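You operate a simulated robot arm through the tools that you are given. There is no shell and no other tool. Be economical: measure what you need, move in short steps, check, and stop when the job is done.

Carry out the task below with a simulated robot arm. There is one attempt and no reset: what you move stays moved.

TASK
Put things in order on the sideboard top. At the end: the slim black light is on the white tray; the white vase from the sideboard top stands where the slim black light stood; the green paperweight from the sideboard top stands where the white vase stood; the teal tea tin (marked "Mint") stands where the green paperweight stood; whatever was shut is shut again. Leave all else as you found it, and nothing knocked over.
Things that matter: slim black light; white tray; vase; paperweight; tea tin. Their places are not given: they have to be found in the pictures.

The check looks at the end state, three seconds after you hand in, the way a careful person would. Anything else that was tipped, shoved, dropped, spilled or broken makes it a failure.

THE ROBOT
A 7-joint arm with a two-finger parallel gripper, fixed in place. Base frame: the origin is at the foot of the arm, x ahead of it, y to its left, z up; the work surface is at about z = 880. Units: mm, degrees, N and s.
With the tool pointing down near the work surface it reaches from about 240 to 680 mm from the base axis. Its first joint turns from -66.0 to 66.0 degrees. Payload 2.4 kg.
The TCP is the grasp point between the finger pads, 30 mm short of the fingertips. In the tool frame z runs along the fingers and y along their closing line. The gripper opens to 94 mm. The fingers are 28 mm wide and 10 mm thick; the gripper's body (50 by 96 mm) begins 55 mm behind the TCP.
Orientation is told as [roll, pitch, yaw] about the base's x, y, z axes, in that order, counted from this pose: with the fingers straight down and closing along the base's y, the tool's x points along the base's -x, its y along +y and its z along -z.

THE INTERFACE
- The arm moves only by the tool drive_tool. Its argument "commands" is a list of rows, each an object of numbers (a shift or turn left out is 0, a gripper value left out holds the last): "hand": the opening, from 0 (shut) to 1 (fully open); "x", "y", "z": the shift along the tool's x, y, z in mm; "ax", "ay", "az": the turn, a rotation vector about the tool's x, y, z in degrees. In form: [{"hand": .., "x": .., "y": .., "z": .., "ax": .., "ay": .., "az": ..}, ...]. A call has 1 to 20 rows; each row shifts and turns the commanded pose from where the row before left it, along the tool's axes as they then stand. A row lasts 0.2 s, in which the tool goes at most 50 mm and 8.6 degrees; a call with a longer step from one row to the next is refused whole, and so is a gripper value outside its range. Where a pose cannot be reached the arm comes as near as it can. A force on the tool above 40 N (or 10 N above the force at the start of the call, whichever is more), or a blocked arm, ends the call early, and 0.2 s more pass. Each finger travels about 153 mm/s and halts on what it meets, pressing with about 37 N; the grip force reading is that of the motor and also rises with nothing between the fingers. The clock runs only during rows and for 0.2 s after the last one: add rows that do not move to give the fingers time. It gives the time, the measured TCP pose, the force on the tool (base axes), the opening and the grip force at its end, in the units of the frame above (readings bear some noise).
- Cameras (640 x 400 px; columns grow to the right, rows downward): "scene" is fixed at [44.9, 477.6, 1451]; the picture's right is [-0.70, -0.72, 0.00], its down [-0.36, 0.35, -0.86] and it looks along [0.62, -0.60, -0.50] (base axes); focal length 365 px, centre (320, 200). "wrist" rides on the gripper at [-37, 0, -58] in the tool frame; the picture's right is [0.00, -1.00, 0.00], its down [0.97, 0.00, -0.24] and it looks along [0.24, 0.00, 0.97] (tool axes); focal length 218 px, centre (320, 200).
- camera(camera): a new picture of that camera. The clock stands still meanwhile.
- measure_at(camera, pixels): for up to 12 pixels [column, row] of the newest picture of that camera ("zoom" is the newest enlarged one), the place [x, y, z] in the base frame of the surface seen there, good to about 2 mm. The clock stands still meanwhile.
- enlarge(camera, box): a new picture of the part [left, top, right, bottom] of that camera's present view, enlarged. The clock stands still meanwhile.
- close_job(): hands the job in; it is judged then, once.

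Go step by step. Measure first, check grasps and placings, and put right what went wrong. The budget is 80 turns and 38 pictures, counting those below and the enlarged ones. Unless the task says otherwise, let go and move clear before handing in, and close with one line.

The tools are called after "Request:" by a JSON object that holds its "api" and its "payload". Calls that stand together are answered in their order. drive_tool: Moves the arm, as the interface text tells. Its arguments: {"type":"object","properties":{"commands":{"type":"array"}},"required":["commands"]} The other tools are called the same way: camera (camera) takes a picture; measure_at (camera, pixels) gives the place of the surface under pixels of a picture; enlarge (camera, box) takes an enlarged picture of a part of a camera's view; close_job () hands the job in.

At the start:

```text
time_s: 0.0
tcp_pos: [320.8, 25.8, 1187.8]
ee_rot: [0.1, 0.0, 0.0]
wrist_force: [0.2, 0.3, 0.1]
finger_gap: 93.9
gripper_force: 0.1
```

scene: 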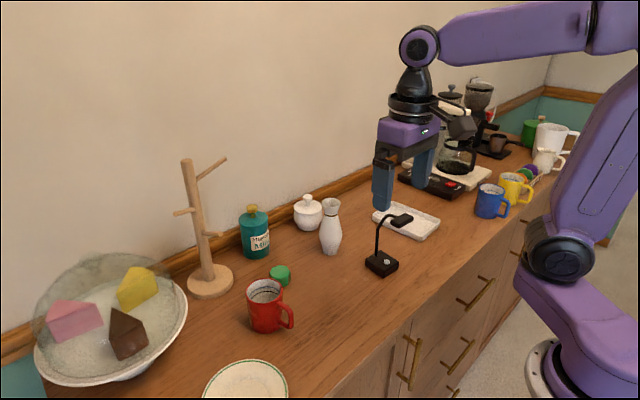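
wrist: 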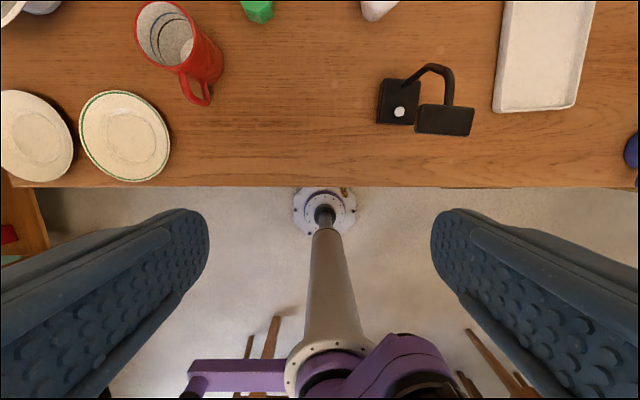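

The scene shows the black light near (382,262), the tray at (405,222), the vase at (330,228), the green paperweight at (280,275) and the teal tin at (255,232). I'll enlarge that region so I can measure it.

Request:
{"api": "enlarge", "payload": {"camera": "scene", "box": [220, 170, 460, 320]}}

Request:
{"api": "measure_at", "payload": {"camera": "wrist", "pixels": [[383, 80], [379, 122], [413, 124], [398, 112], [417, 133], [472, 136], [474, 108], [420, 105], [452, 90], [432, 67], [495, 110], [573, 107]]}}

```text
2.67 times, centred on (340, 245) of scene
```

zoom: 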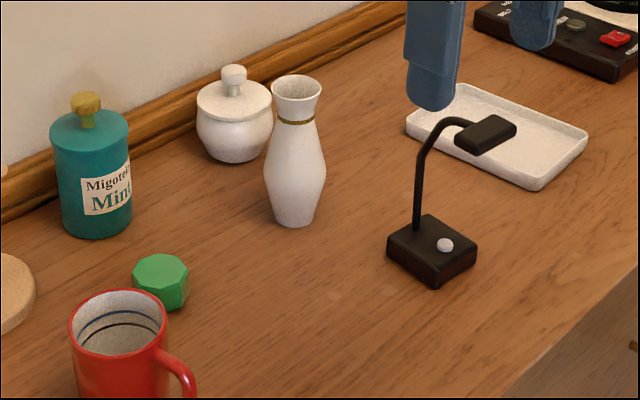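

```text
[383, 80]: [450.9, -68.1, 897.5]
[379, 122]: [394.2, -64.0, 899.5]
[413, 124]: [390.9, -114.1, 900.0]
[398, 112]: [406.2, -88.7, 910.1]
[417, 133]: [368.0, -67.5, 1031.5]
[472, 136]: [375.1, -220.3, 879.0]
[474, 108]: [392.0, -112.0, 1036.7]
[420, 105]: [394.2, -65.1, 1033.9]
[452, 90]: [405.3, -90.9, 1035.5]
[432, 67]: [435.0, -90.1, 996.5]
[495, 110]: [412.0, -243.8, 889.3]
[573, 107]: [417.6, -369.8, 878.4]
```

The lamp's base spans about x 391–451, y -115..-64, and its head hangs toward -x at z≈1035. Next I'll measure the other things in the zoom.

Request:
{"api": "measure_at", "payload": {"camera": "zoom", "pixels": [[387, 240], [433, 267], [477, 247], [428, 215], [433, 288], [418, 200], [422, 160], [462, 122], [457, 140], [476, 152], [515, 125], [490, 117]]}}

Request:
{"api": "measure_at", "payload": {"camera": "zoom", "pixels": [[271, 85], [296, 103], [322, 88], [264, 180], [327, 175], [295, 165], [274, 215], [294, 227], [315, 215], [294, 195], [296, 125], [298, 77]]}}

Request:
{"api": "measure_at", "payload": {"camera": "zoom", "pixels": [[51, 125], [90, 142], [129, 125], [85, 98], [86, 120], [62, 225], [98, 238], [132, 215], [133, 270], [160, 265], [188, 290], [165, 310]]}}

Request:
{"api": "measure_at", "payload": {"camera": "zoom", "pixels": [[406, 125], [535, 188], [588, 140], [485, 85], [500, 150], [540, 140], [232, 70], [272, 115], [197, 120], [233, 160], [120, 300], [190, 395]]}}

```text
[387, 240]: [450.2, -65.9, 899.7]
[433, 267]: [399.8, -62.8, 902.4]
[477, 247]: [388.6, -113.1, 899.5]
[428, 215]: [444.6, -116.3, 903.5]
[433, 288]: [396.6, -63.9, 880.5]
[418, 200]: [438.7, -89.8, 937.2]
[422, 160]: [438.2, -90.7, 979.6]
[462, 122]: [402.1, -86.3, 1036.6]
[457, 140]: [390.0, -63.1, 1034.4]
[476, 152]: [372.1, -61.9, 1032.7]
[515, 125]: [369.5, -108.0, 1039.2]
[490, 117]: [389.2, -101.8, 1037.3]
```

```text
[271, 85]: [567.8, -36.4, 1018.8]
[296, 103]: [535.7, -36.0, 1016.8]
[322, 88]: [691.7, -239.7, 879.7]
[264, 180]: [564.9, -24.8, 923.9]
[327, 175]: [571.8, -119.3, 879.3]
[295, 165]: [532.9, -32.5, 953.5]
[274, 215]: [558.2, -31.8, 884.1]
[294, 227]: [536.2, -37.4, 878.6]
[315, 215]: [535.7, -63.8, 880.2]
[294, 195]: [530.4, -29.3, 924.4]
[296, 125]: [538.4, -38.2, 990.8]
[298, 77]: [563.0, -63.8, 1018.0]
```

```text
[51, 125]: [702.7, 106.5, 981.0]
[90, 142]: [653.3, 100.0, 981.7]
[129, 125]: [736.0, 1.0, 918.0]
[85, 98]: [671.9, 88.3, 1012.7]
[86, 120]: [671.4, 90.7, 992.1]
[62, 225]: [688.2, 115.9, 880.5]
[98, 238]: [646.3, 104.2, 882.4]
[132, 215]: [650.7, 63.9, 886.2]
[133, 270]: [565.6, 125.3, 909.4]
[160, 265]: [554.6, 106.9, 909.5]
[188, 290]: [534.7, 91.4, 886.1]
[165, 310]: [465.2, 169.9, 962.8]
```

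```text
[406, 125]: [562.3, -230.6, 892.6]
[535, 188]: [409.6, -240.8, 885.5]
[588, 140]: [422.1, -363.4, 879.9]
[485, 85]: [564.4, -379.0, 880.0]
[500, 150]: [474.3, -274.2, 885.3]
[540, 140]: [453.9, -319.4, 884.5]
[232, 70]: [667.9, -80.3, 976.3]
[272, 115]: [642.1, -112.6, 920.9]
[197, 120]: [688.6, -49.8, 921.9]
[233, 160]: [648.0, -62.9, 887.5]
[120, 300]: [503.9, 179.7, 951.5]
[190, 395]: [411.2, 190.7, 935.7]
```

The poses are clear. The lamp's pole stands at (438,-90) and its gooseneck lies in the y=-90 plane. I'll grip it from above with the fingers closing along y, starting by moving to a point above the pole.

Request:
{"api": "drive_tool", "payload": {"commands": [{"hand": 1, "x": -29.3, "y": -29, "z": 20}, {"x": -29.3, "y": -29, "z": 20}, {"x": -29.3, "y": -29, "z": 20}, {"x": -29.3, "y": -29, "z": 20}, {}, {}]}}

Request:
{"api": "camera", "payload": {"camera": "wrist"}}

Request:
{"api": "camera", "payload": {"camera": "scene"}}

```text
time_s: 1.4
tcp_pos: [439.3, -89.2, 1104.6]
ee_rot: [0.0, 0.0, 0.0]
wrist_force: [0.4, 0.6, -0.3]
finger_gap: 93.7
gripper_force: 0.1
```

```text
34 pictures are left
```

wrist: 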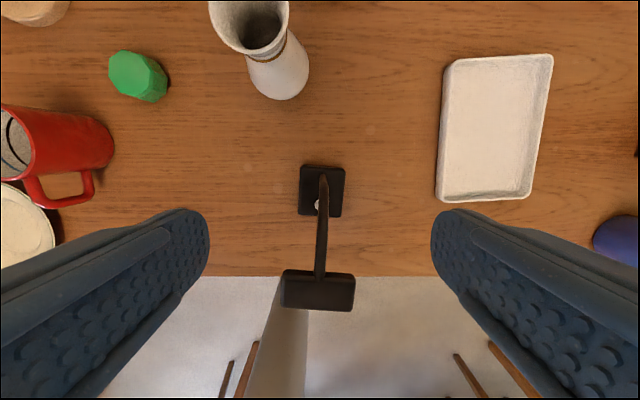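

```text
33 pictures are left
```

scene: 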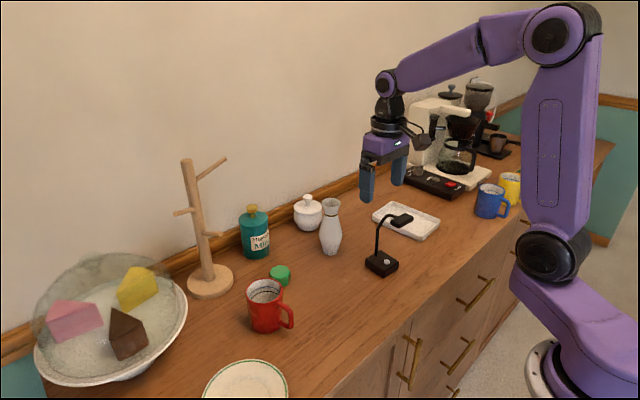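

The wrist view shows everything from above. I'll measure the tray corners, the lamp base and pole, the paperweight outline and the vase here.

Request:
{"api": "measure_at", "payload": {"camera": "wrist", "pixels": [[437, 198], [530, 196], [552, 56], [447, 64], [302, 167], [343, 169], [300, 214], [341, 216], [323, 178], [322, 230], [285, 272], [353, 276]]}}

Request:
{"api": "measure_at", "payload": {"camera": "wrist", "pixels": [[110, 58], [124, 51], [153, 58], [163, 75], [152, 88], [120, 90], [111, 78], [140, 100], [167, 90], [212, 25], [287, 20], [250, 50]]}}

```text
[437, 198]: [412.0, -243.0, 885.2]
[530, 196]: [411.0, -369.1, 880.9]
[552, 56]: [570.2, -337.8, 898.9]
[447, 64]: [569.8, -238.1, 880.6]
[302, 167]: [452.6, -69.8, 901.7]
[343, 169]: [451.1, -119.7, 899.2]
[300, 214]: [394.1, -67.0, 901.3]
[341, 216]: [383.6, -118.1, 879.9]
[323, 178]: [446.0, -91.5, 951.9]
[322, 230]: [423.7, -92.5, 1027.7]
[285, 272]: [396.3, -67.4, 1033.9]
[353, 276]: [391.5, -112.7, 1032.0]
```

```text
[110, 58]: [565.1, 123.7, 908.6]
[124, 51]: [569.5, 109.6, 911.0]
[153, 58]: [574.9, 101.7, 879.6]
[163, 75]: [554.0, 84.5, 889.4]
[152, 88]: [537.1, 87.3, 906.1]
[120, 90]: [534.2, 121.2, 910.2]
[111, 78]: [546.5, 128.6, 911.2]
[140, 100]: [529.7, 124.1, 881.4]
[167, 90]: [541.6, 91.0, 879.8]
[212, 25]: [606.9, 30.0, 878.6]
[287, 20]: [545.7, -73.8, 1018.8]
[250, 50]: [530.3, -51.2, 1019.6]
```

The lamp pole is centred near (441,-91) with its base centred at (421,-91), and the tray is centred at about (488,-305). I'll descend over the pole to z≈992.

Request:
{"api": "drive_tool", "payload": {"commands": [{"y": -1, "z": 38}, {"y": -0.8, "z": 38}, {"z": 36}, {}, {}]}}

Request:
{"api": "camera", "payload": {"camera": "wrist"}}

```text
time_s: 2.6
tcp_pos: [438.7, -89.4, 992.5]
ee_rot: [0.1, 0.1, 0.0]
wrist_force: [0.0, -0.5, 0.4]
finger_gap: 93.8
gripper_force: 0.2
```

```text
32 pictures are left
```

wrist: 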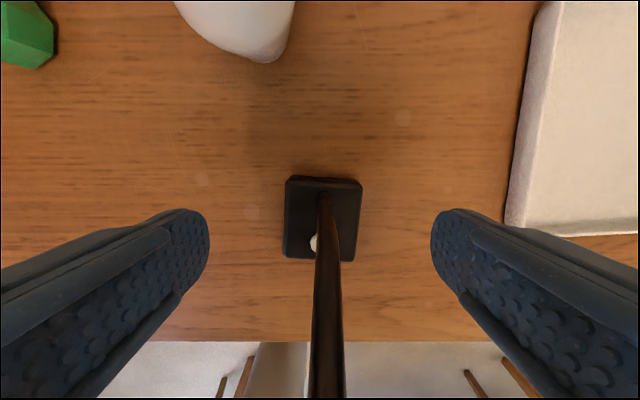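

The pole is at column ~326, about 2 mm off the centre at column 320. I'll correct that and close.

Request:
{"api": "drive_tool", "payload": {"commands": [{"y": -2}, {"hand": 0.3}, {"hand": 0.1}, {"hand": 0}, {"hand": 0}, {"hand": 0}]}}

Request:
{"api": "camera", "payload": {"camera": "wrist"}}

```text
time_s: 4.0
tcp_pos: [438.2, -93.9, 993.5]
ee_rot: [0.0, 0.0, 0.1]
wrist_force: [0.8, 0.2, 1.2]
finger_gap: 11.3
gripper_force: 37.2
```

```text
31 pictures are left
```

wrist: 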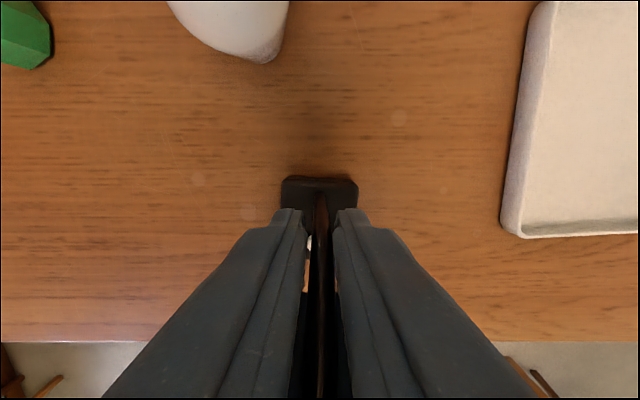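

The lamp is held at a gap of 11.3 mm. I'll lift it 50 mm and carry it +67 in x and -213 in y to above the tray.

Request:
{"api": "drive_tool", "payload": {"commands": [{"z": -15}, {"z": -20}, {"z": -20}, {}, {"x": -5, "y": -15}, {"x": -9, "y": -30}, {"x": -11, "y": -33}, {"x": -11, "y": -33}, {"x": -11, "y": -34}, {"x": -10, "y": -33}, {"x": -6, "y": -25}, {"x": -4, "y": -10}, {}, {}]}}

Request:
{"api": "camera", "payload": {"camera": "wrist"}}

Request:
{"api": "camera", "payload": {"camera": "scene"}}

```text
time_s: 7.0
tcp_pos: [506.4, -308.7, 1050.2]
ee_rot: [-0.1, 0.0, 0.0]
wrist_force: [-0.1, 0.8, -2.8]
finger_gap: 11.5
gripper_force: 36.7
```

```text
30 pictures are left
```

wrist: 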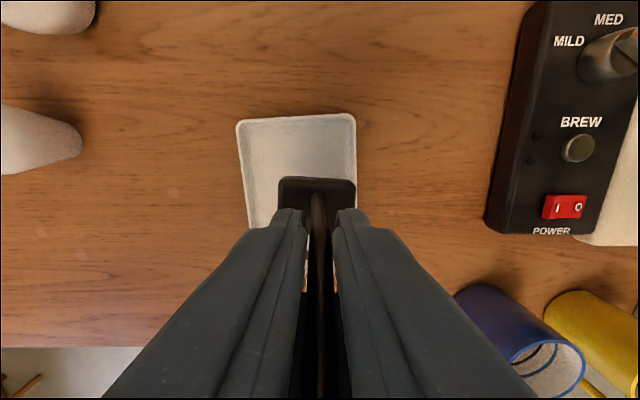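

```text
29 pictures are left
```

scene: 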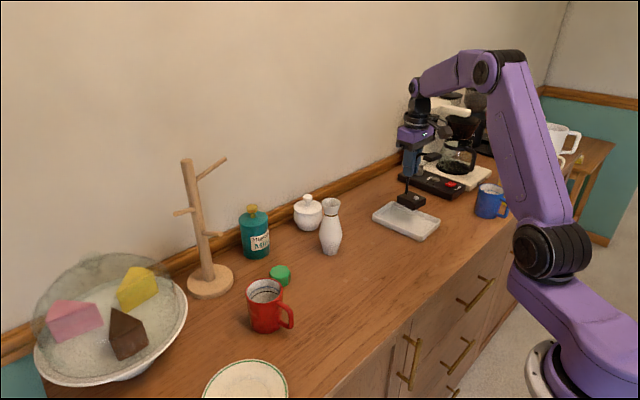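

The lamp hangs upright over the tray. I'll measure the tray edges against the base to centre it.

Request:
{"api": "measure_at", "payload": {"camera": "wrist", "pixels": [[239, 124], [353, 116], [246, 210], [356, 180], [280, 185], [353, 187], [300, 150], [299, 118], [260, 160]]}}

Request:
{"api": "enlarge", "payload": {"camera": "scene", "box": [340, 120, 500, 250]}}

```text
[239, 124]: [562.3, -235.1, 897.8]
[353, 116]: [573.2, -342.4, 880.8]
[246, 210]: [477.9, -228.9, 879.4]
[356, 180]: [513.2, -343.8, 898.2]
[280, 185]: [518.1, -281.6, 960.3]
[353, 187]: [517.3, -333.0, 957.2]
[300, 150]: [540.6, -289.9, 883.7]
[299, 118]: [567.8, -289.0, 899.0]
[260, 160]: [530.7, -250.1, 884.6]
```

```text
3.08 times, centred on (420, 185) of scene
```

zoom: 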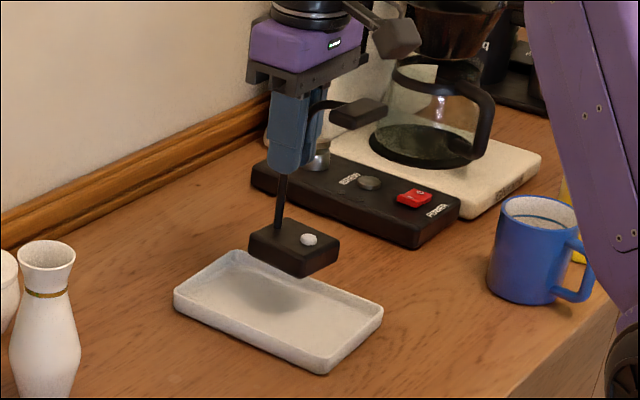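

The tray rim spans y -235..-343, so its centre is y≈-289, and the floor is at z≈884.5. I'll shift +18 in y and lower the lamp by about 50 mm, finishing gently.

Request:
{"api": "drive_tool", "payload": {"commands": [{"y": 9}, {"y": 9}, {}, {"z": 20}, {"z": 18}, {"z": 8}, {"z": 3}, {"z": 2}, {}]}}

Request:
{"api": "enlarge", "payload": {"camera": "scene", "box": [340, 120, 500, 250]}}

```text
time_s: 9.0
tcp_pos: [505.3, -288.6, 998.9]
ee_rot: [0.1, 0.0, 0.1]
wrist_force: [-1.0, 1.7, 1.5]
finger_gap: 11.5
gripper_force: 36.8
```

```text
3.08 times, centred on (420, 185) of scene
```

zoom: 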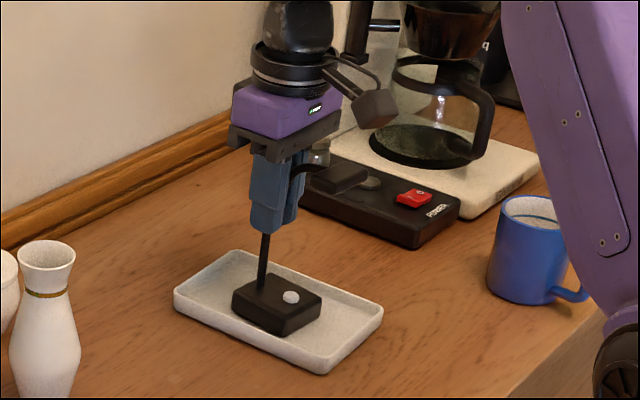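

The force has changed from -2.8 to +1.5 N, so the lamp is just touching the tray. I'll go 1 mm lower, then release and rise.

Request:
{"api": "drive_tool", "payload": {"commands": [{"z": 1}, {}, {"hand": 0.2}, {"hand": 0.5}, {"hand": 1}, {"hand": 1}, {}, {"z": -30}, {"z": -40}, {"z": -40}, {}]}}

Request:
{"api": "enlarge", "payload": {"camera": "scene", "box": [340, 120, 500, 250]}}

```text
time_s: 11.4
tcp_pos: [505.5, -287.9, 1109.0]
ee_rot: [0.0, 0.0, 0.0]
wrist_force: [-0.4, 1.1, -0.6]
finger_gap: 94.0
gripper_force: 0.0
```

```text
3.08 times, centred on (420, 185) of scene
```

zoom: 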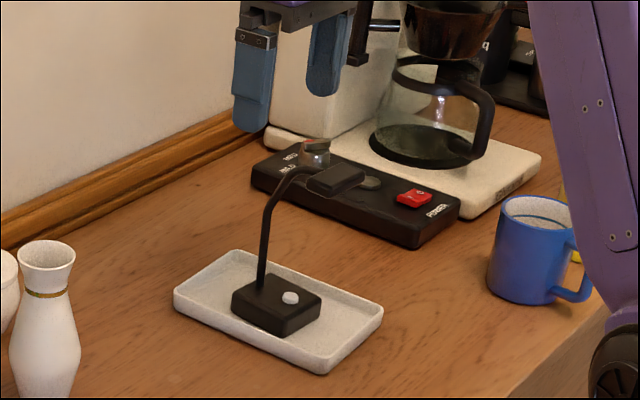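

The lamp stands well on the tray. Next I'll move above the vase, near (552,-51).

Request:
{"api": "drive_tool", "payload": {"commands": [{"x": -8, "y": 40}, {"x": -8, "y": 40}, {"x": -8, "y": 40}, {"x": -8, "y": 40}, {"x": -8, "y": 40}, {"x": -6, "y": 37}, {}, {}]}}

Request:
{"api": "camera", "payload": {"camera": "wrist"}}

```text
time_s: 13.2
tcp_pos: [549.5, -51.1, 1108.5]
ee_rot: [0.0, 0.0, 0.1]
wrist_force: [-0.2, 0.3, -0.4]
finger_gap: 93.8
gripper_force: 0.0
```

```text
25 pictures are left
```

wrist: 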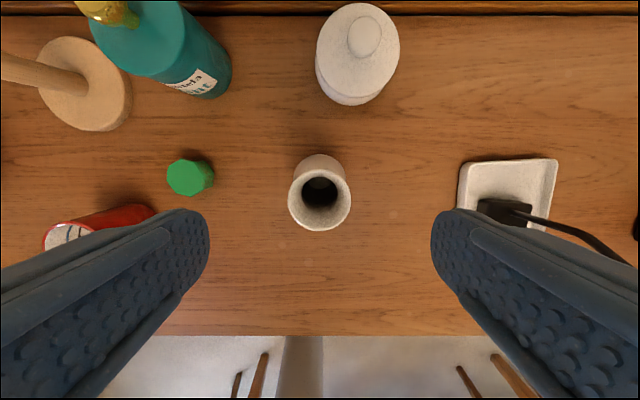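

Request:
{"api": "measure_at", "payload": {"camera": "wrist", "pixels": [[290, 200], [349, 200], [320, 172], [320, 227], [320, 157], [297, 165], [342, 165], [178, 161], [168, 180], [199, 190], [196, 161], [210, 172]]}}

Request:
{"api": "measure_at", "payload": {"camera": "wrist", "pixels": [[92, 30], [150, 74], [184, 40], [110, 22], [215, 95], [195, 96], [230, 80], [40, 85], [130, 90], [88, 130], [320, 55], [320, 8]]}}

```text
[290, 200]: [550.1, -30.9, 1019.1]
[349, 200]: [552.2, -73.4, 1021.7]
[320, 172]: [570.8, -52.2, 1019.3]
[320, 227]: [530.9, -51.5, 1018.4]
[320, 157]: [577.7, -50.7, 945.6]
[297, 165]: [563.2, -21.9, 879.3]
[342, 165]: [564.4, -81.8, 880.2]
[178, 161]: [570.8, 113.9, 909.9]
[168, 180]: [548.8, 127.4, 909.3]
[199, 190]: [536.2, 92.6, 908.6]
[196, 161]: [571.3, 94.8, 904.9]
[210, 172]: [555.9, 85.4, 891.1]
```

```text
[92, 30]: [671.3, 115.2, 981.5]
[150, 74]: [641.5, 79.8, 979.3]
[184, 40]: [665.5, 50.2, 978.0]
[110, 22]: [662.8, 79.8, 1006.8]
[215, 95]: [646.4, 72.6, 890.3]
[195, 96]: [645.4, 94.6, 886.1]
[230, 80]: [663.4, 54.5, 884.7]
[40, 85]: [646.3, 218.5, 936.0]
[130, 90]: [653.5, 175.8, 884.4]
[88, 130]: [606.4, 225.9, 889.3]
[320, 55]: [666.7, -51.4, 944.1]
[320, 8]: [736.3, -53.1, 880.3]
```

The vase is centred at (551,-52) with its rim at z=1019 and a belly radius of ~27 near z 945. I'll descend to TCP z≈973 and close on the upper belly.

Request:
{"api": "drive_tool", "payload": {"commands": [{"x": -1.5, "y": -1, "z": 40}, {"z": 40}, {"z": 35}, {"z": 16}, {"z": 4}, {}, {}]}}

Request:
{"api": "camera", "payload": {"camera": "wrist"}}

```text
time_s: 14.8
tcp_pos: [552.8, -54.2, 971.2]
ee_rot: [-0.1, 0.0, -0.1]
wrist_force: [0.1, 0.3, 0.4]
finger_gap: 94.1
gripper_force: 0.0
```

```text
24 pictures are left
```

wrist: 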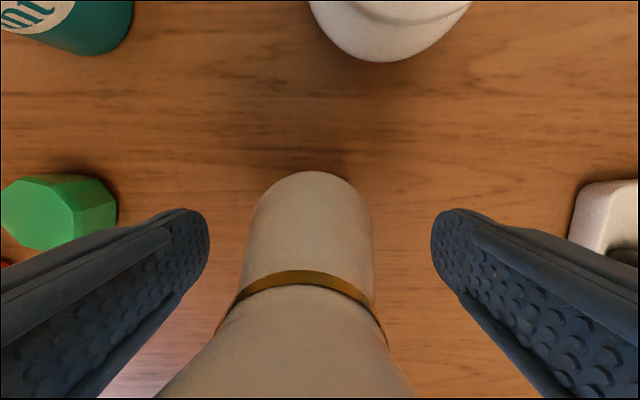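

The vase belly is centred at column ~311, so I'll shift about +2.5 mm in y and then close gently.

Request:
{"api": "drive_tool", "payload": {"commands": [{"y": 2.5}, {"hand": 0.75}, {"hand": 0.6}, {"hand": 0.5}, {"hand": 0.3}, {"hand": 0.3}, {}]}}

Request:
{"api": "camera", "payload": {"camera": "wrist"}}

```text
time_s: 16.4
tcp_pos: [554.2, -51.7, 971.5]
ee_rot: [-0.1, 0.0, 0.0]
wrist_force: [-0.1, 0.4, 1.1]
finger_gap: 54.2
gripper_force: 37.0
```

```text
23 pictures are left
```

wrist: 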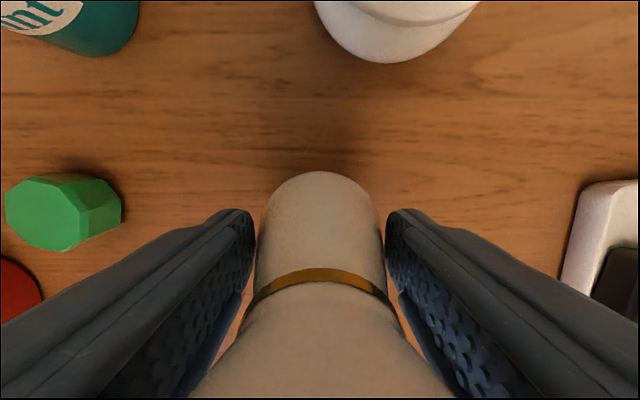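

The vase is held at a gap of 54 mm. I'll lift it a little and check for slip.

Request:
{"api": "drive_tool", "payload": {"commands": [{"hand": 0.2, "z": -8}, {"z": -15}, {"z": -17}, {}, {}]}}

Request:
{"api": "enlarge", "payload": {"camera": "scene", "box": [240, 130, 440, 290]}}

```text
time_s: 17.6
tcp_pos: [552.5, -49.6, 1014.3]
ee_rot: [0.0, 0.0, 0.1]
wrist_force: [-0.2, 0.2, -2.0]
finger_gap: 54.1
gripper_force: 37.3
```

```text
2.50 times, centred on (340, 210) of scene
```

zoom: 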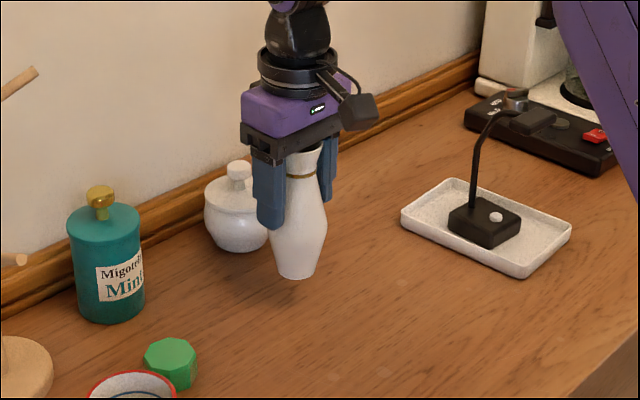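

The vase hangs upright with no slip. I'll carry it by -130 in x and -40 in y to the lamp's old place, then lower it.

Request:
{"api": "drive_tool", "payload": {"commands": [{"x": 10, "y": -3}, {"x": 20, "y": -6}, {"x": 22, "y": -7}, {"x": 22, "y": -7}, {"x": 22, "y": -7}, {"x": 20, "y": -6}, {"x": 13, "y": -4}, {}, {}, {"z": 15}, {"z": 14}, {"z": 6}, {"z": 2}, {}, {}]}}

Request:
{"api": "enlarge", "payload": {"camera": "scene", "box": [300, 130, 500, 290]}}

```text
time_s: 20.8
tcp_pos: [425.0, -92.0, 977.6]
ee_rot: [0.0, 0.1, -0.1]
wrist_force: [0.1, 1.0, -1.8]
finger_gap: 54.1
gripper_force: 36.7
```

```text
2.50 times, centred on (400, 210) of scene
```

zoom: 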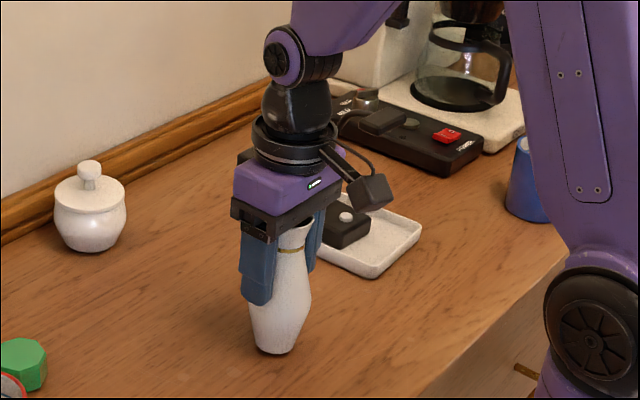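

The force still shows a hanging load at z≈975. I'll lower it in 1 mm steps until it touches.

Request:
{"api": "drive_tool", "payload": {"commands": [{"x": 2, "z": 1}, {"z": 1}, {"z": 1}, {}]}}

```text
time_s: 21.8
tcp_pos: [422.3, -89.7, 972.5]
ee_rot: [0.0, 0.1, 0.0]
wrist_force: [0.9, 0.3, -1.3]
finger_gap: 53.9
gripper_force: 37.2
```

Request:
{"api": "drive_tool", "payload": {"commands": [{"z": 1}, {}, {}]}}

Request:
{"api": "enlarge", "payload": {"camera": "scene", "box": [360, 210, 440, 290]}}

```text
time_s: 22.6
tcp_pos: [421.5, -90.6, 971.1]
ee_rot: [0.0, 0.0, 0.1]
wrist_force: [-0.4, 1.4, 4.3]
finger_gap: 54.1
gripper_force: 37.0
```

```text
5.00 times, centred on (400, 250) of scene
```

zoom: 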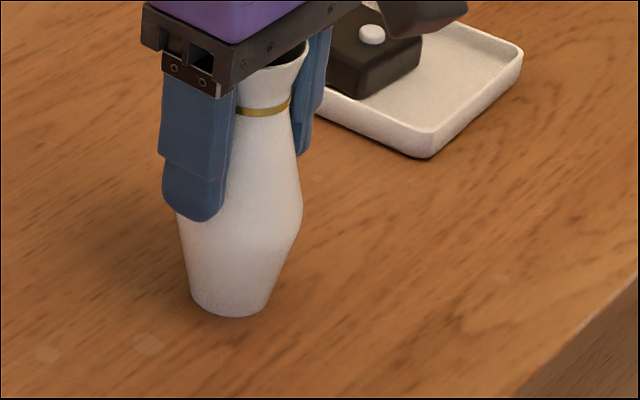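

The vase has made contact, with a force of +4.3 N. I'll release it and rise clear.

Request:
{"api": "drive_tool", "payload": {"commands": [{"hand": 0.6}, {"hand": 0.75}, {"hand": 1}, {"hand": 1}, {}, {"z": -30}, {"z": -40}, {"z": -40}, {"z": -25}, {}]}}

Request:
{"api": "camera", "payload": {"camera": "wrist"}}

```text
time_s: 24.8
tcp_pos: [422.4, -90.5, 1105.1]
ee_rot: [0.0, 0.0, 0.0]
wrist_force: [0.7, -0.1, 0.1]
finger_gap: 93.9
gripper_force: 0.0
```

```text
19 pictures are left
```

wrist: 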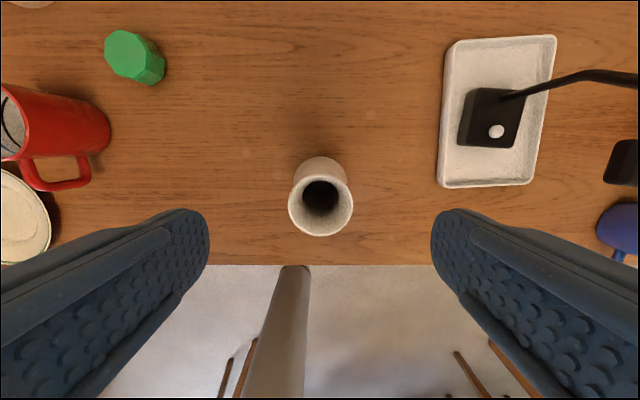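

The vase stands upright at its new place. Next I'll go above the paperweight, near (553,107).

Request:
{"api": "drive_tool", "payload": {"commands": [{"x": -22, "y": 33}, {"x": -22, "y": 33}, {"x": -22, "y": 33}, {"x": -22, "y": 33}, {"x": -22, "y": 33, "z": 20}, {"x": -21, "y": 33, "z": 25}, {"z": 30}, {}, {}]}}

Request:
{"api": "camera", "payload": {"camera": "wrist"}}

```text
time_s: 26.8
tcp_pos: [552.3, 109.0, 1031.8]
ee_rot: [0.0, 0.0, 0.0]
wrist_force: [-0.1, -0.2, -0.7]
finger_gap: 93.6
gripper_force: 0.0
```

```text
18 pictures are left
```

wrist: 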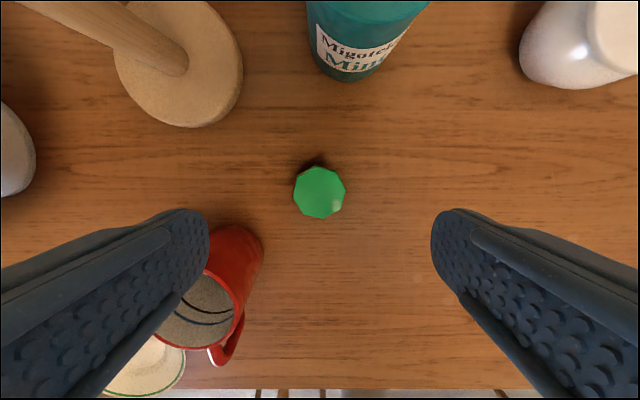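

The red mug at (240,260) is near where the left finger will descend. I'll measure the mug and the paperweight's outline.

Request:
{"api": "enlarge", "payload": {"camera": "wrist", "box": [200, 150, 360, 250]}}

Request:
{"api": "measure_at", "payload": {"camera": "wrist", "pixels": [[225, 226], [250, 228], [262, 245], [211, 270], [238, 300], [296, 182], [317, 168], [340, 176], [345, 194], [333, 216], [310, 217], [295, 203]]}}

```text
4.00 times, centred on (280, 200) of wrist
```

zoom: 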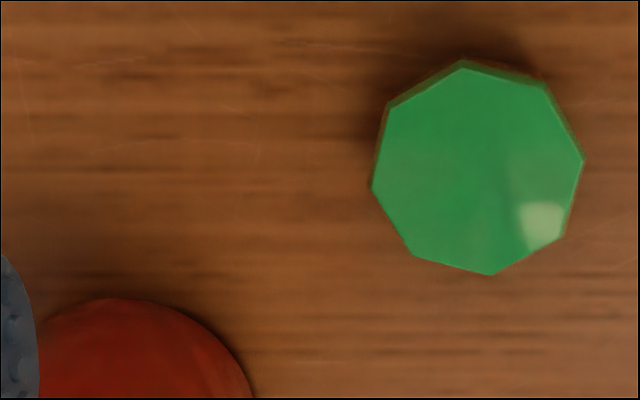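

```text
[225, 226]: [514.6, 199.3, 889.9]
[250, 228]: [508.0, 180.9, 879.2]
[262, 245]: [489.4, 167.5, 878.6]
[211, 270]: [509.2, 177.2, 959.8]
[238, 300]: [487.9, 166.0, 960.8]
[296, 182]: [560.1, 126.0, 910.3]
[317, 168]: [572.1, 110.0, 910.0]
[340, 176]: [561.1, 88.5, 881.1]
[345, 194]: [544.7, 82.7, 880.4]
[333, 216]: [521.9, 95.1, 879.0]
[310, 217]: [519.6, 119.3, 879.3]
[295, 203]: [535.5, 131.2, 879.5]
```

The octagon faces are turned about 13°, so I'll turn az +13 to match. First I'll measure the vertices precisely in the zoom.

Request:
{"api": "measure_at", "payload": {"camera": "zoom", "pixels": [[465, 75], [540, 90], [575, 158], [555, 232], [488, 268], [416, 248], [380, 183], [393, 107], [477, 169]]}}

```text
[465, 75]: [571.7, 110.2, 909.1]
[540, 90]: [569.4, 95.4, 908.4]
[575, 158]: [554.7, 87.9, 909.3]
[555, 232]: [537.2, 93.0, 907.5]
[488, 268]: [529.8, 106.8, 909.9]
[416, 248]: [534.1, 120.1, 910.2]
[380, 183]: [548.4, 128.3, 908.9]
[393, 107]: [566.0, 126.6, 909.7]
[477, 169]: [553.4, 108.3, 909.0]
```

The paperweight is centred at (551.5,108) with its top at z≈909. I'll turn, descend to z≈915 and look.

Request:
{"api": "drive_tool", "payload": {"commands": [{"az": 6.5}, {"az": 6.5}, {"z": 35}, {"z": 35}, {"z": 25}, {"z": 15}, {"z": 6}, {}, {}]}}

Request:
{"api": "camera", "payload": {"camera": "wrist"}}

```text
time_s: 28.8
tcp_pos: [552.3, 106.2, 916.8]
ee_rot: [0.0, 0.0, -13.0]
wrist_force: [0.1, -0.1, -0.5]
finger_gap: 94.1
gripper_force: 0.1
```

```text
16 pictures are left
```

wrist: 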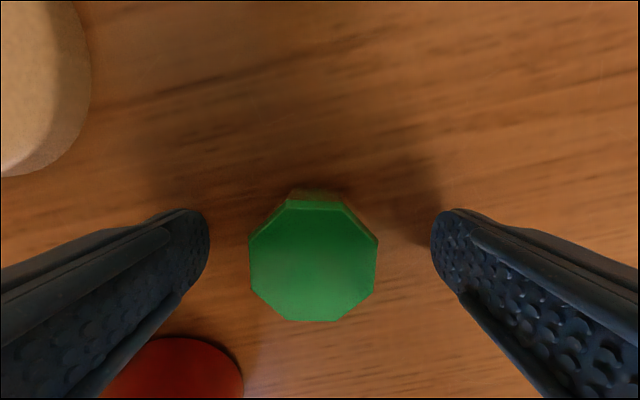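

The faces line up and the centre is at column ~313. I'll shift +2 in y and 1.5 mm down, then close.

Request:
{"api": "drive_tool", "payload": {"commands": [{"y": 2, "z": 1.5}, {"hand": 0.7}, {"hand": 0.5}, {"hand": 0.3}, {"hand": 0.2}, {"hand": 0.2}, {"z": -10}, {"z": -25}, {"z": -30}, {"z": -25}, {}]}}

Request:
{"api": "camera", "payload": {"camera": "wrist"}}

```text
time_s: 31.2
tcp_pos: [552.0, 109.7, 1007.6]
ee_rot: [-0.1, 0.0, -13.0]
wrist_force: [-0.7, -1.0, -0.9]
finger_gap: 18.7
gripper_force: 0.0
```

```text
15 pictures are left
```

wrist: 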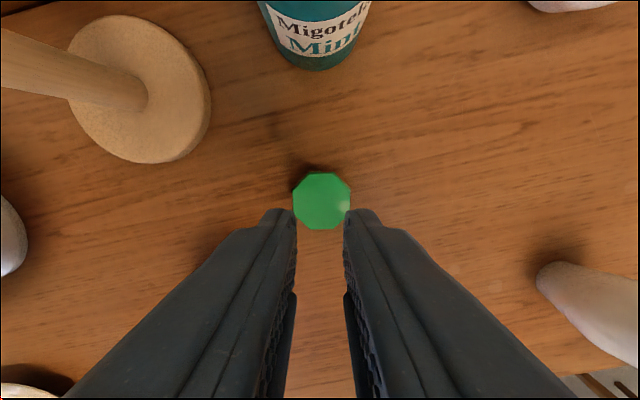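

The gripper came up empty at a gap of 18.7 mm, and the paperweight is still in place at (321,200). I'll measure it again, including its sides, before retrying.

Request:
{"api": "measure_at", "payload": {"camera": "wrist", "pixels": [[310, 175], [335, 175], [349, 190], [348, 212], [333, 229], [309, 229], [295, 213], [295, 190], [322, 202]]}}

Request:
{"api": "enlarge", "payload": {"camera": "scene", "box": [230, 240, 330, 303]}}

```text
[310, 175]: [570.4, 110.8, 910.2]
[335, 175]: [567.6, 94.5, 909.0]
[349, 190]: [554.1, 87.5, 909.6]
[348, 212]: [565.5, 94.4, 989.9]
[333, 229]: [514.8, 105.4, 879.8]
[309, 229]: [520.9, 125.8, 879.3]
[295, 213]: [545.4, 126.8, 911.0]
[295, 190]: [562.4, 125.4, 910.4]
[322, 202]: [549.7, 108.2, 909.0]
```

```text
6.35 times, centred on (280, 272) of scene
```

zoom: 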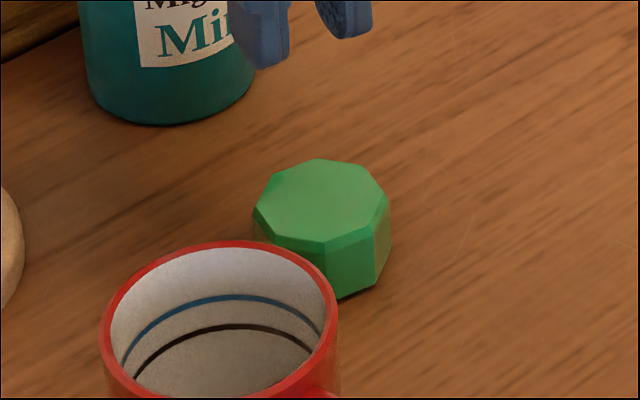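

The paperweight is unmoved and its sides are vertical, so the grip slipped during a quick lift. I'll go down slightly deeper, close to 0 with a longer dwell, and read the grip before lifting.

Request:
{"api": "drive_tool", "payload": {"commands": [{"hand": 1}, {"hand": 1}, {"z": 35}, {"z": 30}, {"z": 20}, {"z": 7}, {"z": 1.5}, {}, {"hand": 0.6}, {"hand": 0.4}, {"hand": 0}, {"hand": 0}, {"hand": 0}, {"hand": 0}]}}

Request:
{"api": "camera", "payload": {"camera": "wrist"}}

```text
time_s: 34.2
tcp_pos: [554.0, 109.8, 911.1]
ee_rot: [0.0, 0.0, -13.0]
wrist_force: [-0.3, -0.3, -0.5]
finger_gap: 47.6
gripper_force: 37.1
```

```text
13 pictures are left
```

wrist: 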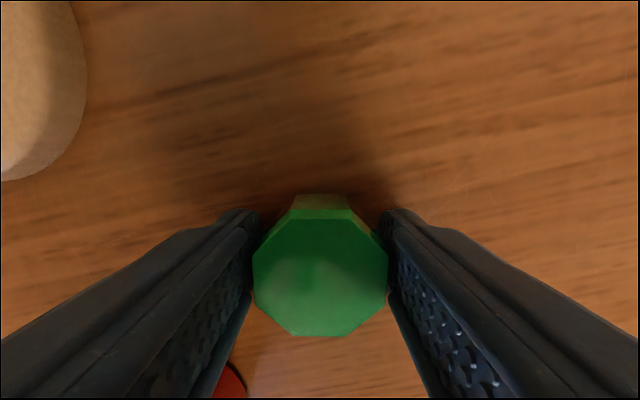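

It's gripped at 47.6 mm with 37 N. I'll lift slowly by 12 mm and check the gap.

Request:
{"api": "drive_tool", "payload": {"commands": [{"z": -2}, {"z": -2}, {"z": -4}, {"z": -4}, {}, {}]}}

```text
time_s: 35.6
tcp_pos: [553.9, 108.2, 922.7]
ee_rot: [0.0, 0.0, -13.0]
wrist_force: [0.5, 0.3, -1.5]
finger_gap: 47.7
gripper_force: 37.2
```

The gap is still 47.7, so it's holding. I'll lift slowly another 40 mm and look.

Request:
{"api": "drive_tool", "payload": {"commands": [{"z": -5}, {"z": -6}, {"z": -7}, {"z": -8}, {"z": -8}, {"z": -6}, {}, {}]}}

Request:
{"api": "camera", "payload": {"camera": "scene"}}

```text
time_s: 37.4
tcp_pos: [553.2, 109.3, 962.7]
ee_rot: [0.0, 0.0, -13.0]
wrist_force: [-0.4, -0.3, -1.4]
finger_gap: 48.1
gripper_force: 37.4
```

```text
12 pictures are left
```

scene: 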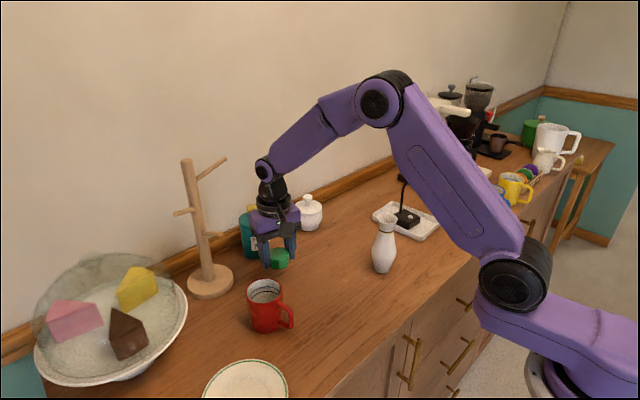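

The paperweight hangs in the gripper. I'll turn back -13° and carry it -160 in y to the vase's old place at (551,-52).

Request:
{"api": "drive_tool", "payload": {"commands": [{"az": -4}, {"az": -5}, {"az": -4}, {}, {"y": -8}, {"y": -16}, {"y": -22}, {"y": -24}, {"y": -24}, {"y": -24}, {"y": -20}, {"y": -14}, {"y": -8, "x": 1.5}, {}, {}]}}

Request:
{"api": "camera", "payload": {"camera": "wrist"}}

```text
time_s: 40.6
tcp_pos: [552.5, -50.1, 962.9]
ee_rot: [0.0, 0.1, 0.0]
wrist_force: [0.9, 0.1, -1.4]
finger_gap: 48.0
gripper_force: 37.1
```

```text
11 pictures are left
```

wrist: 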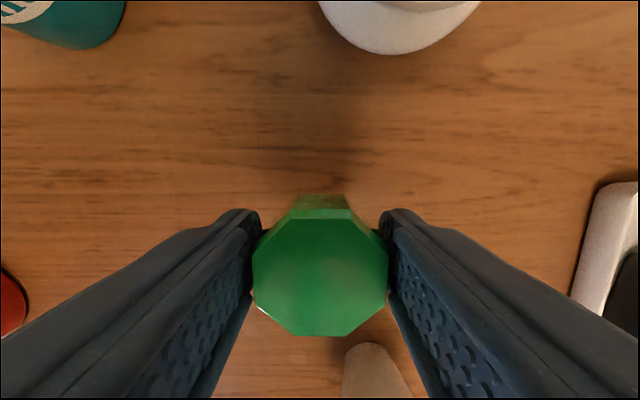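

The paperweight has arrived with the grip unchanged. I'll lower it by about 50 mm with a gentle finish.

Request:
{"api": "drive_tool", "payload": {"commands": [{"y": -1, "z": 15}, {"z": 15}, {"z": 11}, {"z": 5}, {"z": 2}, {"z": 1}, {}, {}]}}

```text
time_s: 42.4
tcp_pos: [553.4, -52.8, 914.6]
ee_rot: [0.0, 0.0, 0.0]
wrist_force: [0.2, 0.0, -1.4]
finger_gap: 47.9
gripper_force: 36.7
```

Request:
{"api": "drive_tool", "payload": {"commands": [{"z": 1}, {"z": 1}, {}, {}]}}

```text
time_s: 43.4
tcp_pos: [552.7, -53.3, 913.2]
ee_rot: [0.0, 0.0, 0.0]
wrist_force: [-0.5, -0.3, -1.6]
finger_gap: 47.8
gripper_force: 36.8
```

Request:
{"api": "drive_tool", "payload": {"commands": [{"z": 1}, {}, {}]}}

```text
time_s: 44.2
tcp_pos: [552.5, -53.3, 911.1]
ee_rot: [0.0, 0.0, 0.1]
wrist_force: [0.2, 0.5, 3.0]
finger_gap: 47.8
gripper_force: 36.9
```

It has touched down at +3 N. I'll release it and rise.

Request:
{"api": "drive_tool", "payload": {"commands": [{"hand": 0.6}, {"hand": 0.8}, {"hand": 1}, {}, {"z": -20}, {"z": -40}, {"z": -40}, {"z": -40}, {}]}}

Request:
{"api": "camera", "payload": {"camera": "wrist"}}

```text
time_s: 46.2
tcp_pos: [551.1, -51.9, 1050.2]
ee_rot: [0.0, 0.0, 0.0]
wrist_force: [0.5, 0.3, 0.3]
finger_gap: 93.8
gripper_force: 0.0
```

```text
10 pictures are left
```

wrist: 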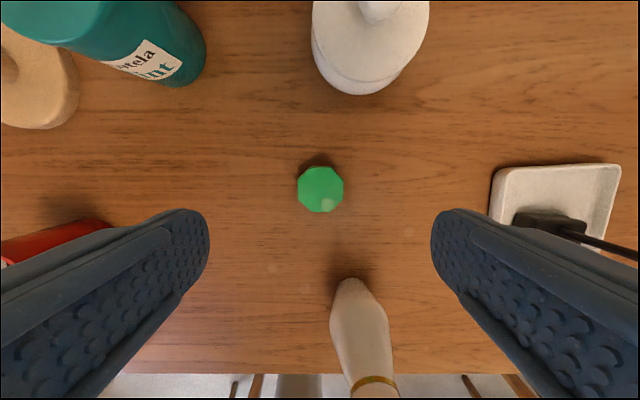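

The paperweight sits at the vase's old place. Before going to the tin I'll measure the mug tree's pegs, and the tin, in the last scene picture.

Request:
{"api": "measure_at", "payload": {"camera": "scene", "pixels": [[226, 159], [210, 169], [187, 161], [176, 212], [220, 235], [210, 233], [204, 240], [192, 195]]}}

Request:
{"api": "measure_at", "payload": {"camera": "wrist", "pixels": [[318, 167], [318, 210], [298, 190], [343, 190], [90, 50], [55, 47], [130, 20], [100, 10], [185, 87], [204, 60], [90, 30], [20, 20]]}}

```text
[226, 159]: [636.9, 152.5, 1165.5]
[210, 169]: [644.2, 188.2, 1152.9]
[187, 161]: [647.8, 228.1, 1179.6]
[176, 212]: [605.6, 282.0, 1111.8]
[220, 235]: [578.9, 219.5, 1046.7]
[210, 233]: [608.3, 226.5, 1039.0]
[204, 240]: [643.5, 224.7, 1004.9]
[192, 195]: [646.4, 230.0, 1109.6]
```

```text
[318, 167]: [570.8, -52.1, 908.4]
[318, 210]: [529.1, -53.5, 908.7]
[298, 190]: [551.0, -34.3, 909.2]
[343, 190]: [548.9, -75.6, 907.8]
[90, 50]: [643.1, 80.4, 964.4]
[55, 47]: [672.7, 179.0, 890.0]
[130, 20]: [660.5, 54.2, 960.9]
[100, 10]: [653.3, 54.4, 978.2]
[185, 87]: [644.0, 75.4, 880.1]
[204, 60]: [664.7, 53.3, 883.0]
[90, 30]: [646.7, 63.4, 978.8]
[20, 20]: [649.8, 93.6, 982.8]
```

The nearest upper peg tip is at (637,152,1165), which is about 20 mm clear of the hand at y=83. The tin's axis is at (674,83). I'll move up near it and tilt the tool 20° forward.

Request:
{"api": "drive_tool", "payload": {"commands": [{"x": -22, "y": 34, "z": -11}, {"x": -22, "y": 34, "z": -11}, {"x": -22, "y": 34, "z": -11}, {"x": -22, "y": 33, "z": -11}, {}, {"ay": -6.7}, {"ay": -6.7}, {"ay": -6.6}, {}, {}]}}

Request:
{"api": "camera", "payload": {"camera": "wrist"}}

```text
time_s: 48.4
tcp_pos: [640.7, 83.7, 1094.6]
ee_rot: [0.0, -20.0, 0.0]
wrist_force: [0.1, -0.6, 0.2]
finger_gap: 94.4
gripper_force: 0.1
```

```text
9 pictures are left
```

wrist: 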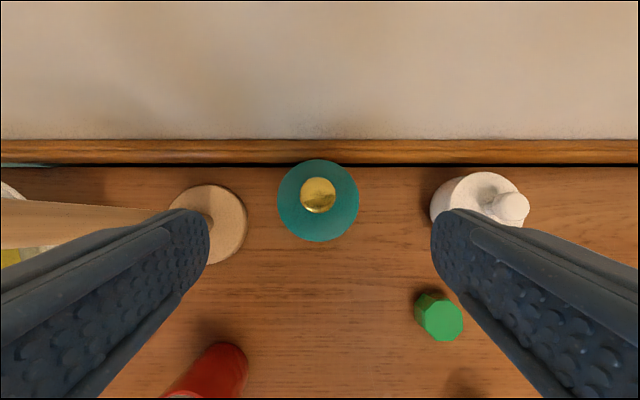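

The tool is tilted and the tin's top is in view at (318,200). I'll measure its edges, the knob and the wall.

Request:
{"api": "measure_at", "payload": {"camera": "wrist", "pixels": [[280, 200], [356, 200], [318, 163], [318, 238], [303, 195], [334, 195], [318, 180], [318, 211], [318, 155], [318, 142], [318, 100], [240, 180]]}}

```text
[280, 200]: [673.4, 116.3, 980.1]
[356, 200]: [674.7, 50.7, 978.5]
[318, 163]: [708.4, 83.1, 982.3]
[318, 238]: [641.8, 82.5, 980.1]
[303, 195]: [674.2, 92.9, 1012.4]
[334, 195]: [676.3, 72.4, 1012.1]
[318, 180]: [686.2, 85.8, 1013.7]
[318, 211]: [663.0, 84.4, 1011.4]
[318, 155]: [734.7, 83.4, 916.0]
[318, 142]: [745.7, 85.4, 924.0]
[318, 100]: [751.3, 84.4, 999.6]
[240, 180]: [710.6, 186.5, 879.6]
```

The tin's axis is (675,83.5), its radius is 33 and the knob top is at z=1013. I'll descend over it to TCP (668,83.5,968).

Request:
{"api": "drive_tool", "payload": {"commands": [{"x": -5.2, "z": 25.9}, {"x": -5.3, "z": 25.9}, {}, {"x": 7, "z": 19}, {"x": 7, "z": 19}, {"x": 7, "z": 19}, {"x": 5, "z": 14}, {"x": 1.7, "z": 5}, {}, {}]}}

Request:
{"api": "camera", "payload": {"camera": "wrist"}}

Request:
{"api": "enlarge", "payload": {"camera": "scene", "box": [160, 100, 360, 300]}}

```text
time_s: 50.6
tcp_pos: [666.4, 84.5, 969.5]
ee_rot: [0.0, -20.1, 0.0]
wrist_force: [-0.6, -0.8, -0.5]
finger_gap: 94.1
gripper_force: 0.1
```

```text
8 pictures are left
```

wrist: 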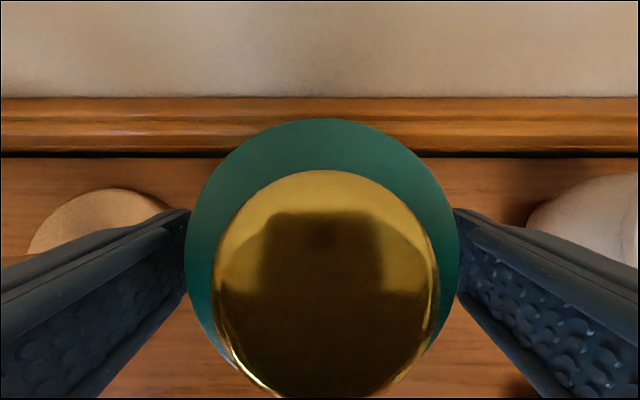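

```text
2.00 times, centred on (260, 200) of scene
```

zoom: 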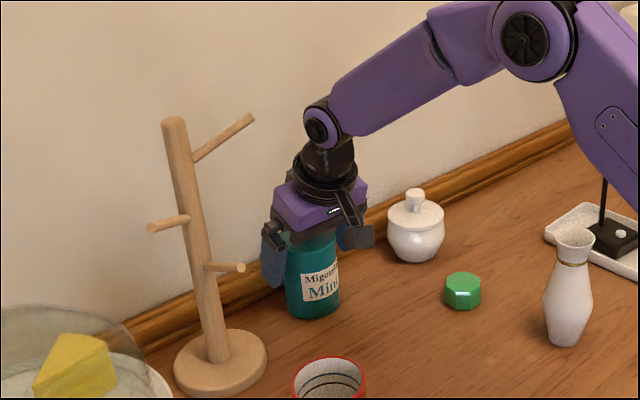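

The tin is centred between the fingers at column ~323. I'll close firmly with a dwell and then lift slowly by 10 mm.

Request:
{"api": "drive_tool", "payload": {"commands": [{"hand": 0.8}, {"hand": 0.7}, {"hand": 0.4}, {"hand": 0}, {"hand": 0}, {"hand": 0}, {"hand": 0}, {"x": -0.7, "z": -1.9}, {"x": -1, "z": -2.8}, {"x": -1.7, "z": -4.7}, {}, {}]}}

```text
time_s: 53.2
tcp_pos: [666.1, 82.8, 978.4]
ee_rot: [0.0, -20.0, 0.0]
wrist_force: [0.1, -0.8, -0.7]
finger_gap: 72.1
gripper_force: 36.8
```

The gap reads 72 mm at full grip. I'll lift another 15 mm and look at whether the whole tin, not just a lid, comes up.

Request:
{"api": "drive_tool", "payload": {"commands": [{"x": -1.7, "z": -4.7}, {"x": -1.7, "z": -4.7}, {"x": -1.7, "z": -4.7}, {}, {}]}}

Request:
{"api": "enlarge", "payload": {"camera": "scene", "box": [200, 160, 320, 280]}}

```text
time_s: 54.4
tcp_pos: [668.0, 84.7, 994.6]
ee_rot: [0.1, -20.1, 0.0]
wrist_force: [0.8, -0.4, -0.6]
finger_gap: 72.1
gripper_force: 36.9
```

```text
3.33 times, centred on (260, 220) of scene
```

zoom: 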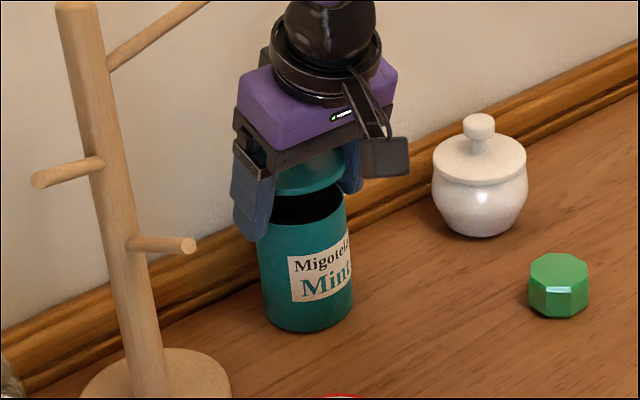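

Only the lid came up, since it is the wider part. I'll lower it back along exactly the same path to reseat it.

Request:
{"api": "drive_tool", "payload": {"commands": [{"x": 1.7, "z": 4.7}, {"x": 1.7, "z": 4.7}, {"x": 1.7, "z": 4.7}, {"x": 1, "z": 2.8}, {"x": 0.7, "z": 1.9}, {"x": 0.7, "z": 1.9}, {"x": 0.4, "z": 1}, {}, {}]}}

Request:
{"api": "enlarge", "payload": {"camera": "scene", "box": [200, 160, 320, 280]}}

```text
time_s: 56.4
tcp_pos: [667.7, 84.8, 971.6]
ee_rot: [0.0, -19.9, 0.0]
wrist_force: [0.1, -0.3, -0.5]
finger_gap: 72.1
gripper_force: 36.7
```

```text
3.33 times, centred on (260, 220) of scene
```

zoom: 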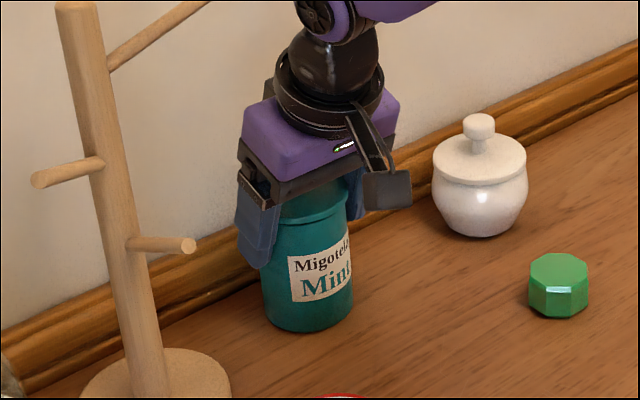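

The lid is nearly seated, with about 2 mm of the return path left. I'll lower the rest in small steps.

Request:
{"api": "drive_tool", "payload": {"commands": [{"x": 0.3, "z": 0.9}, {"x": 0.3, "z": 0.9}, {}, {}]}}

```text
time_s: 57.4
tcp_pos: [668.0, 82.9, 968.4]
ee_rot: [0.0, -20.0, 0.0]
wrist_force: [0.9, 0.7, 2.0]
finger_gap: 71.8
gripper_force: 37.4
```

The +2 N shows the lid is seated. The lid will have to be carried separately, so I'll measure the seam height in the last zoom before regripping the lid higher.

Request:
{"api": "measure_at", "payload": {"camera": "zoom", "pixels": [[310, 205], [310, 215], [310, 221], [310, 226], [310, 235], [310, 250], [348, 205], [348, 213], [346, 222], [349, 235], [300, 328], [385, 190]]}}

Request:
{"api": "drive_tool", "payload": {"commands": [{"x": 0.2, "z": 0.5}, {}, {"hand": 0.8}, {"hand": 1}, {"hand": 1}, {}, {}]}}

```text
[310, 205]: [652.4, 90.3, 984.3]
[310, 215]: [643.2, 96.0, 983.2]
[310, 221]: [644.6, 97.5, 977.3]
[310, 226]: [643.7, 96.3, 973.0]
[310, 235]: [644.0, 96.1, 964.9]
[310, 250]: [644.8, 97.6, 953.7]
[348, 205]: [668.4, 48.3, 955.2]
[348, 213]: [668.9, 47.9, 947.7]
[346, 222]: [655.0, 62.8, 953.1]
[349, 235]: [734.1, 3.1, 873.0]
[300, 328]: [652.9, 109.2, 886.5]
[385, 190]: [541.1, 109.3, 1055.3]
```

```text
time_s: 59.0
tcp_pos: [666.9, 83.6, 967.4]
ee_rot: [0.1, -20.0, -0.1]
wrist_force: [0.4, 0.5, 0.6]
finger_gap: 94.0
gripper_force: 0.0
```

The lid is thin, with its seam near z≈973, and the knob is ~22 mm wide at z 985–1013. I'll rise 54 mm straight up so the fingertips flank the knob, then grip it.

Request:
{"api": "drive_tool", "payload": {"commands": [{"x": -6.2, "z": -17.1}, {"x": -6.2, "z": -17.1}, {"x": -6.2, "z": -17}, {}, {}, {"hand": 0.5}, {"hand": 0.3}, {"hand": 0.1}, {"hand": 0}, {"hand": 0}, {"hand": 0}, {}]}}

Request:
{"api": "camera", "payload": {"camera": "wrist"}}

```text
time_s: 61.6
tcp_pos: [667.5, 85.5, 1023.9]
ee_rot: [0.0, -20.0, 0.0]
wrist_force: [-0.1, -0.3, 0.8]
finger_gap: 24.7
gripper_force: 37.2
```

```text
4 pictures are left
```

wrist: 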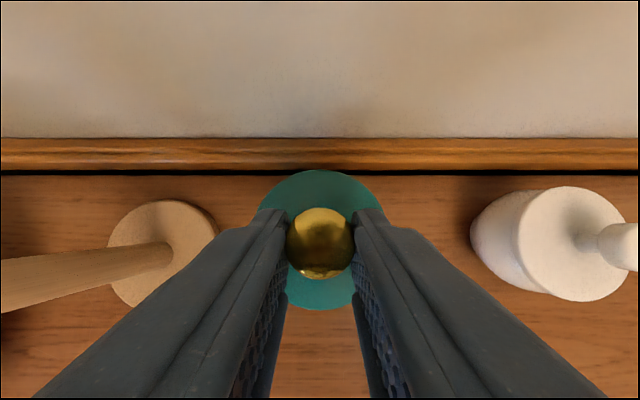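

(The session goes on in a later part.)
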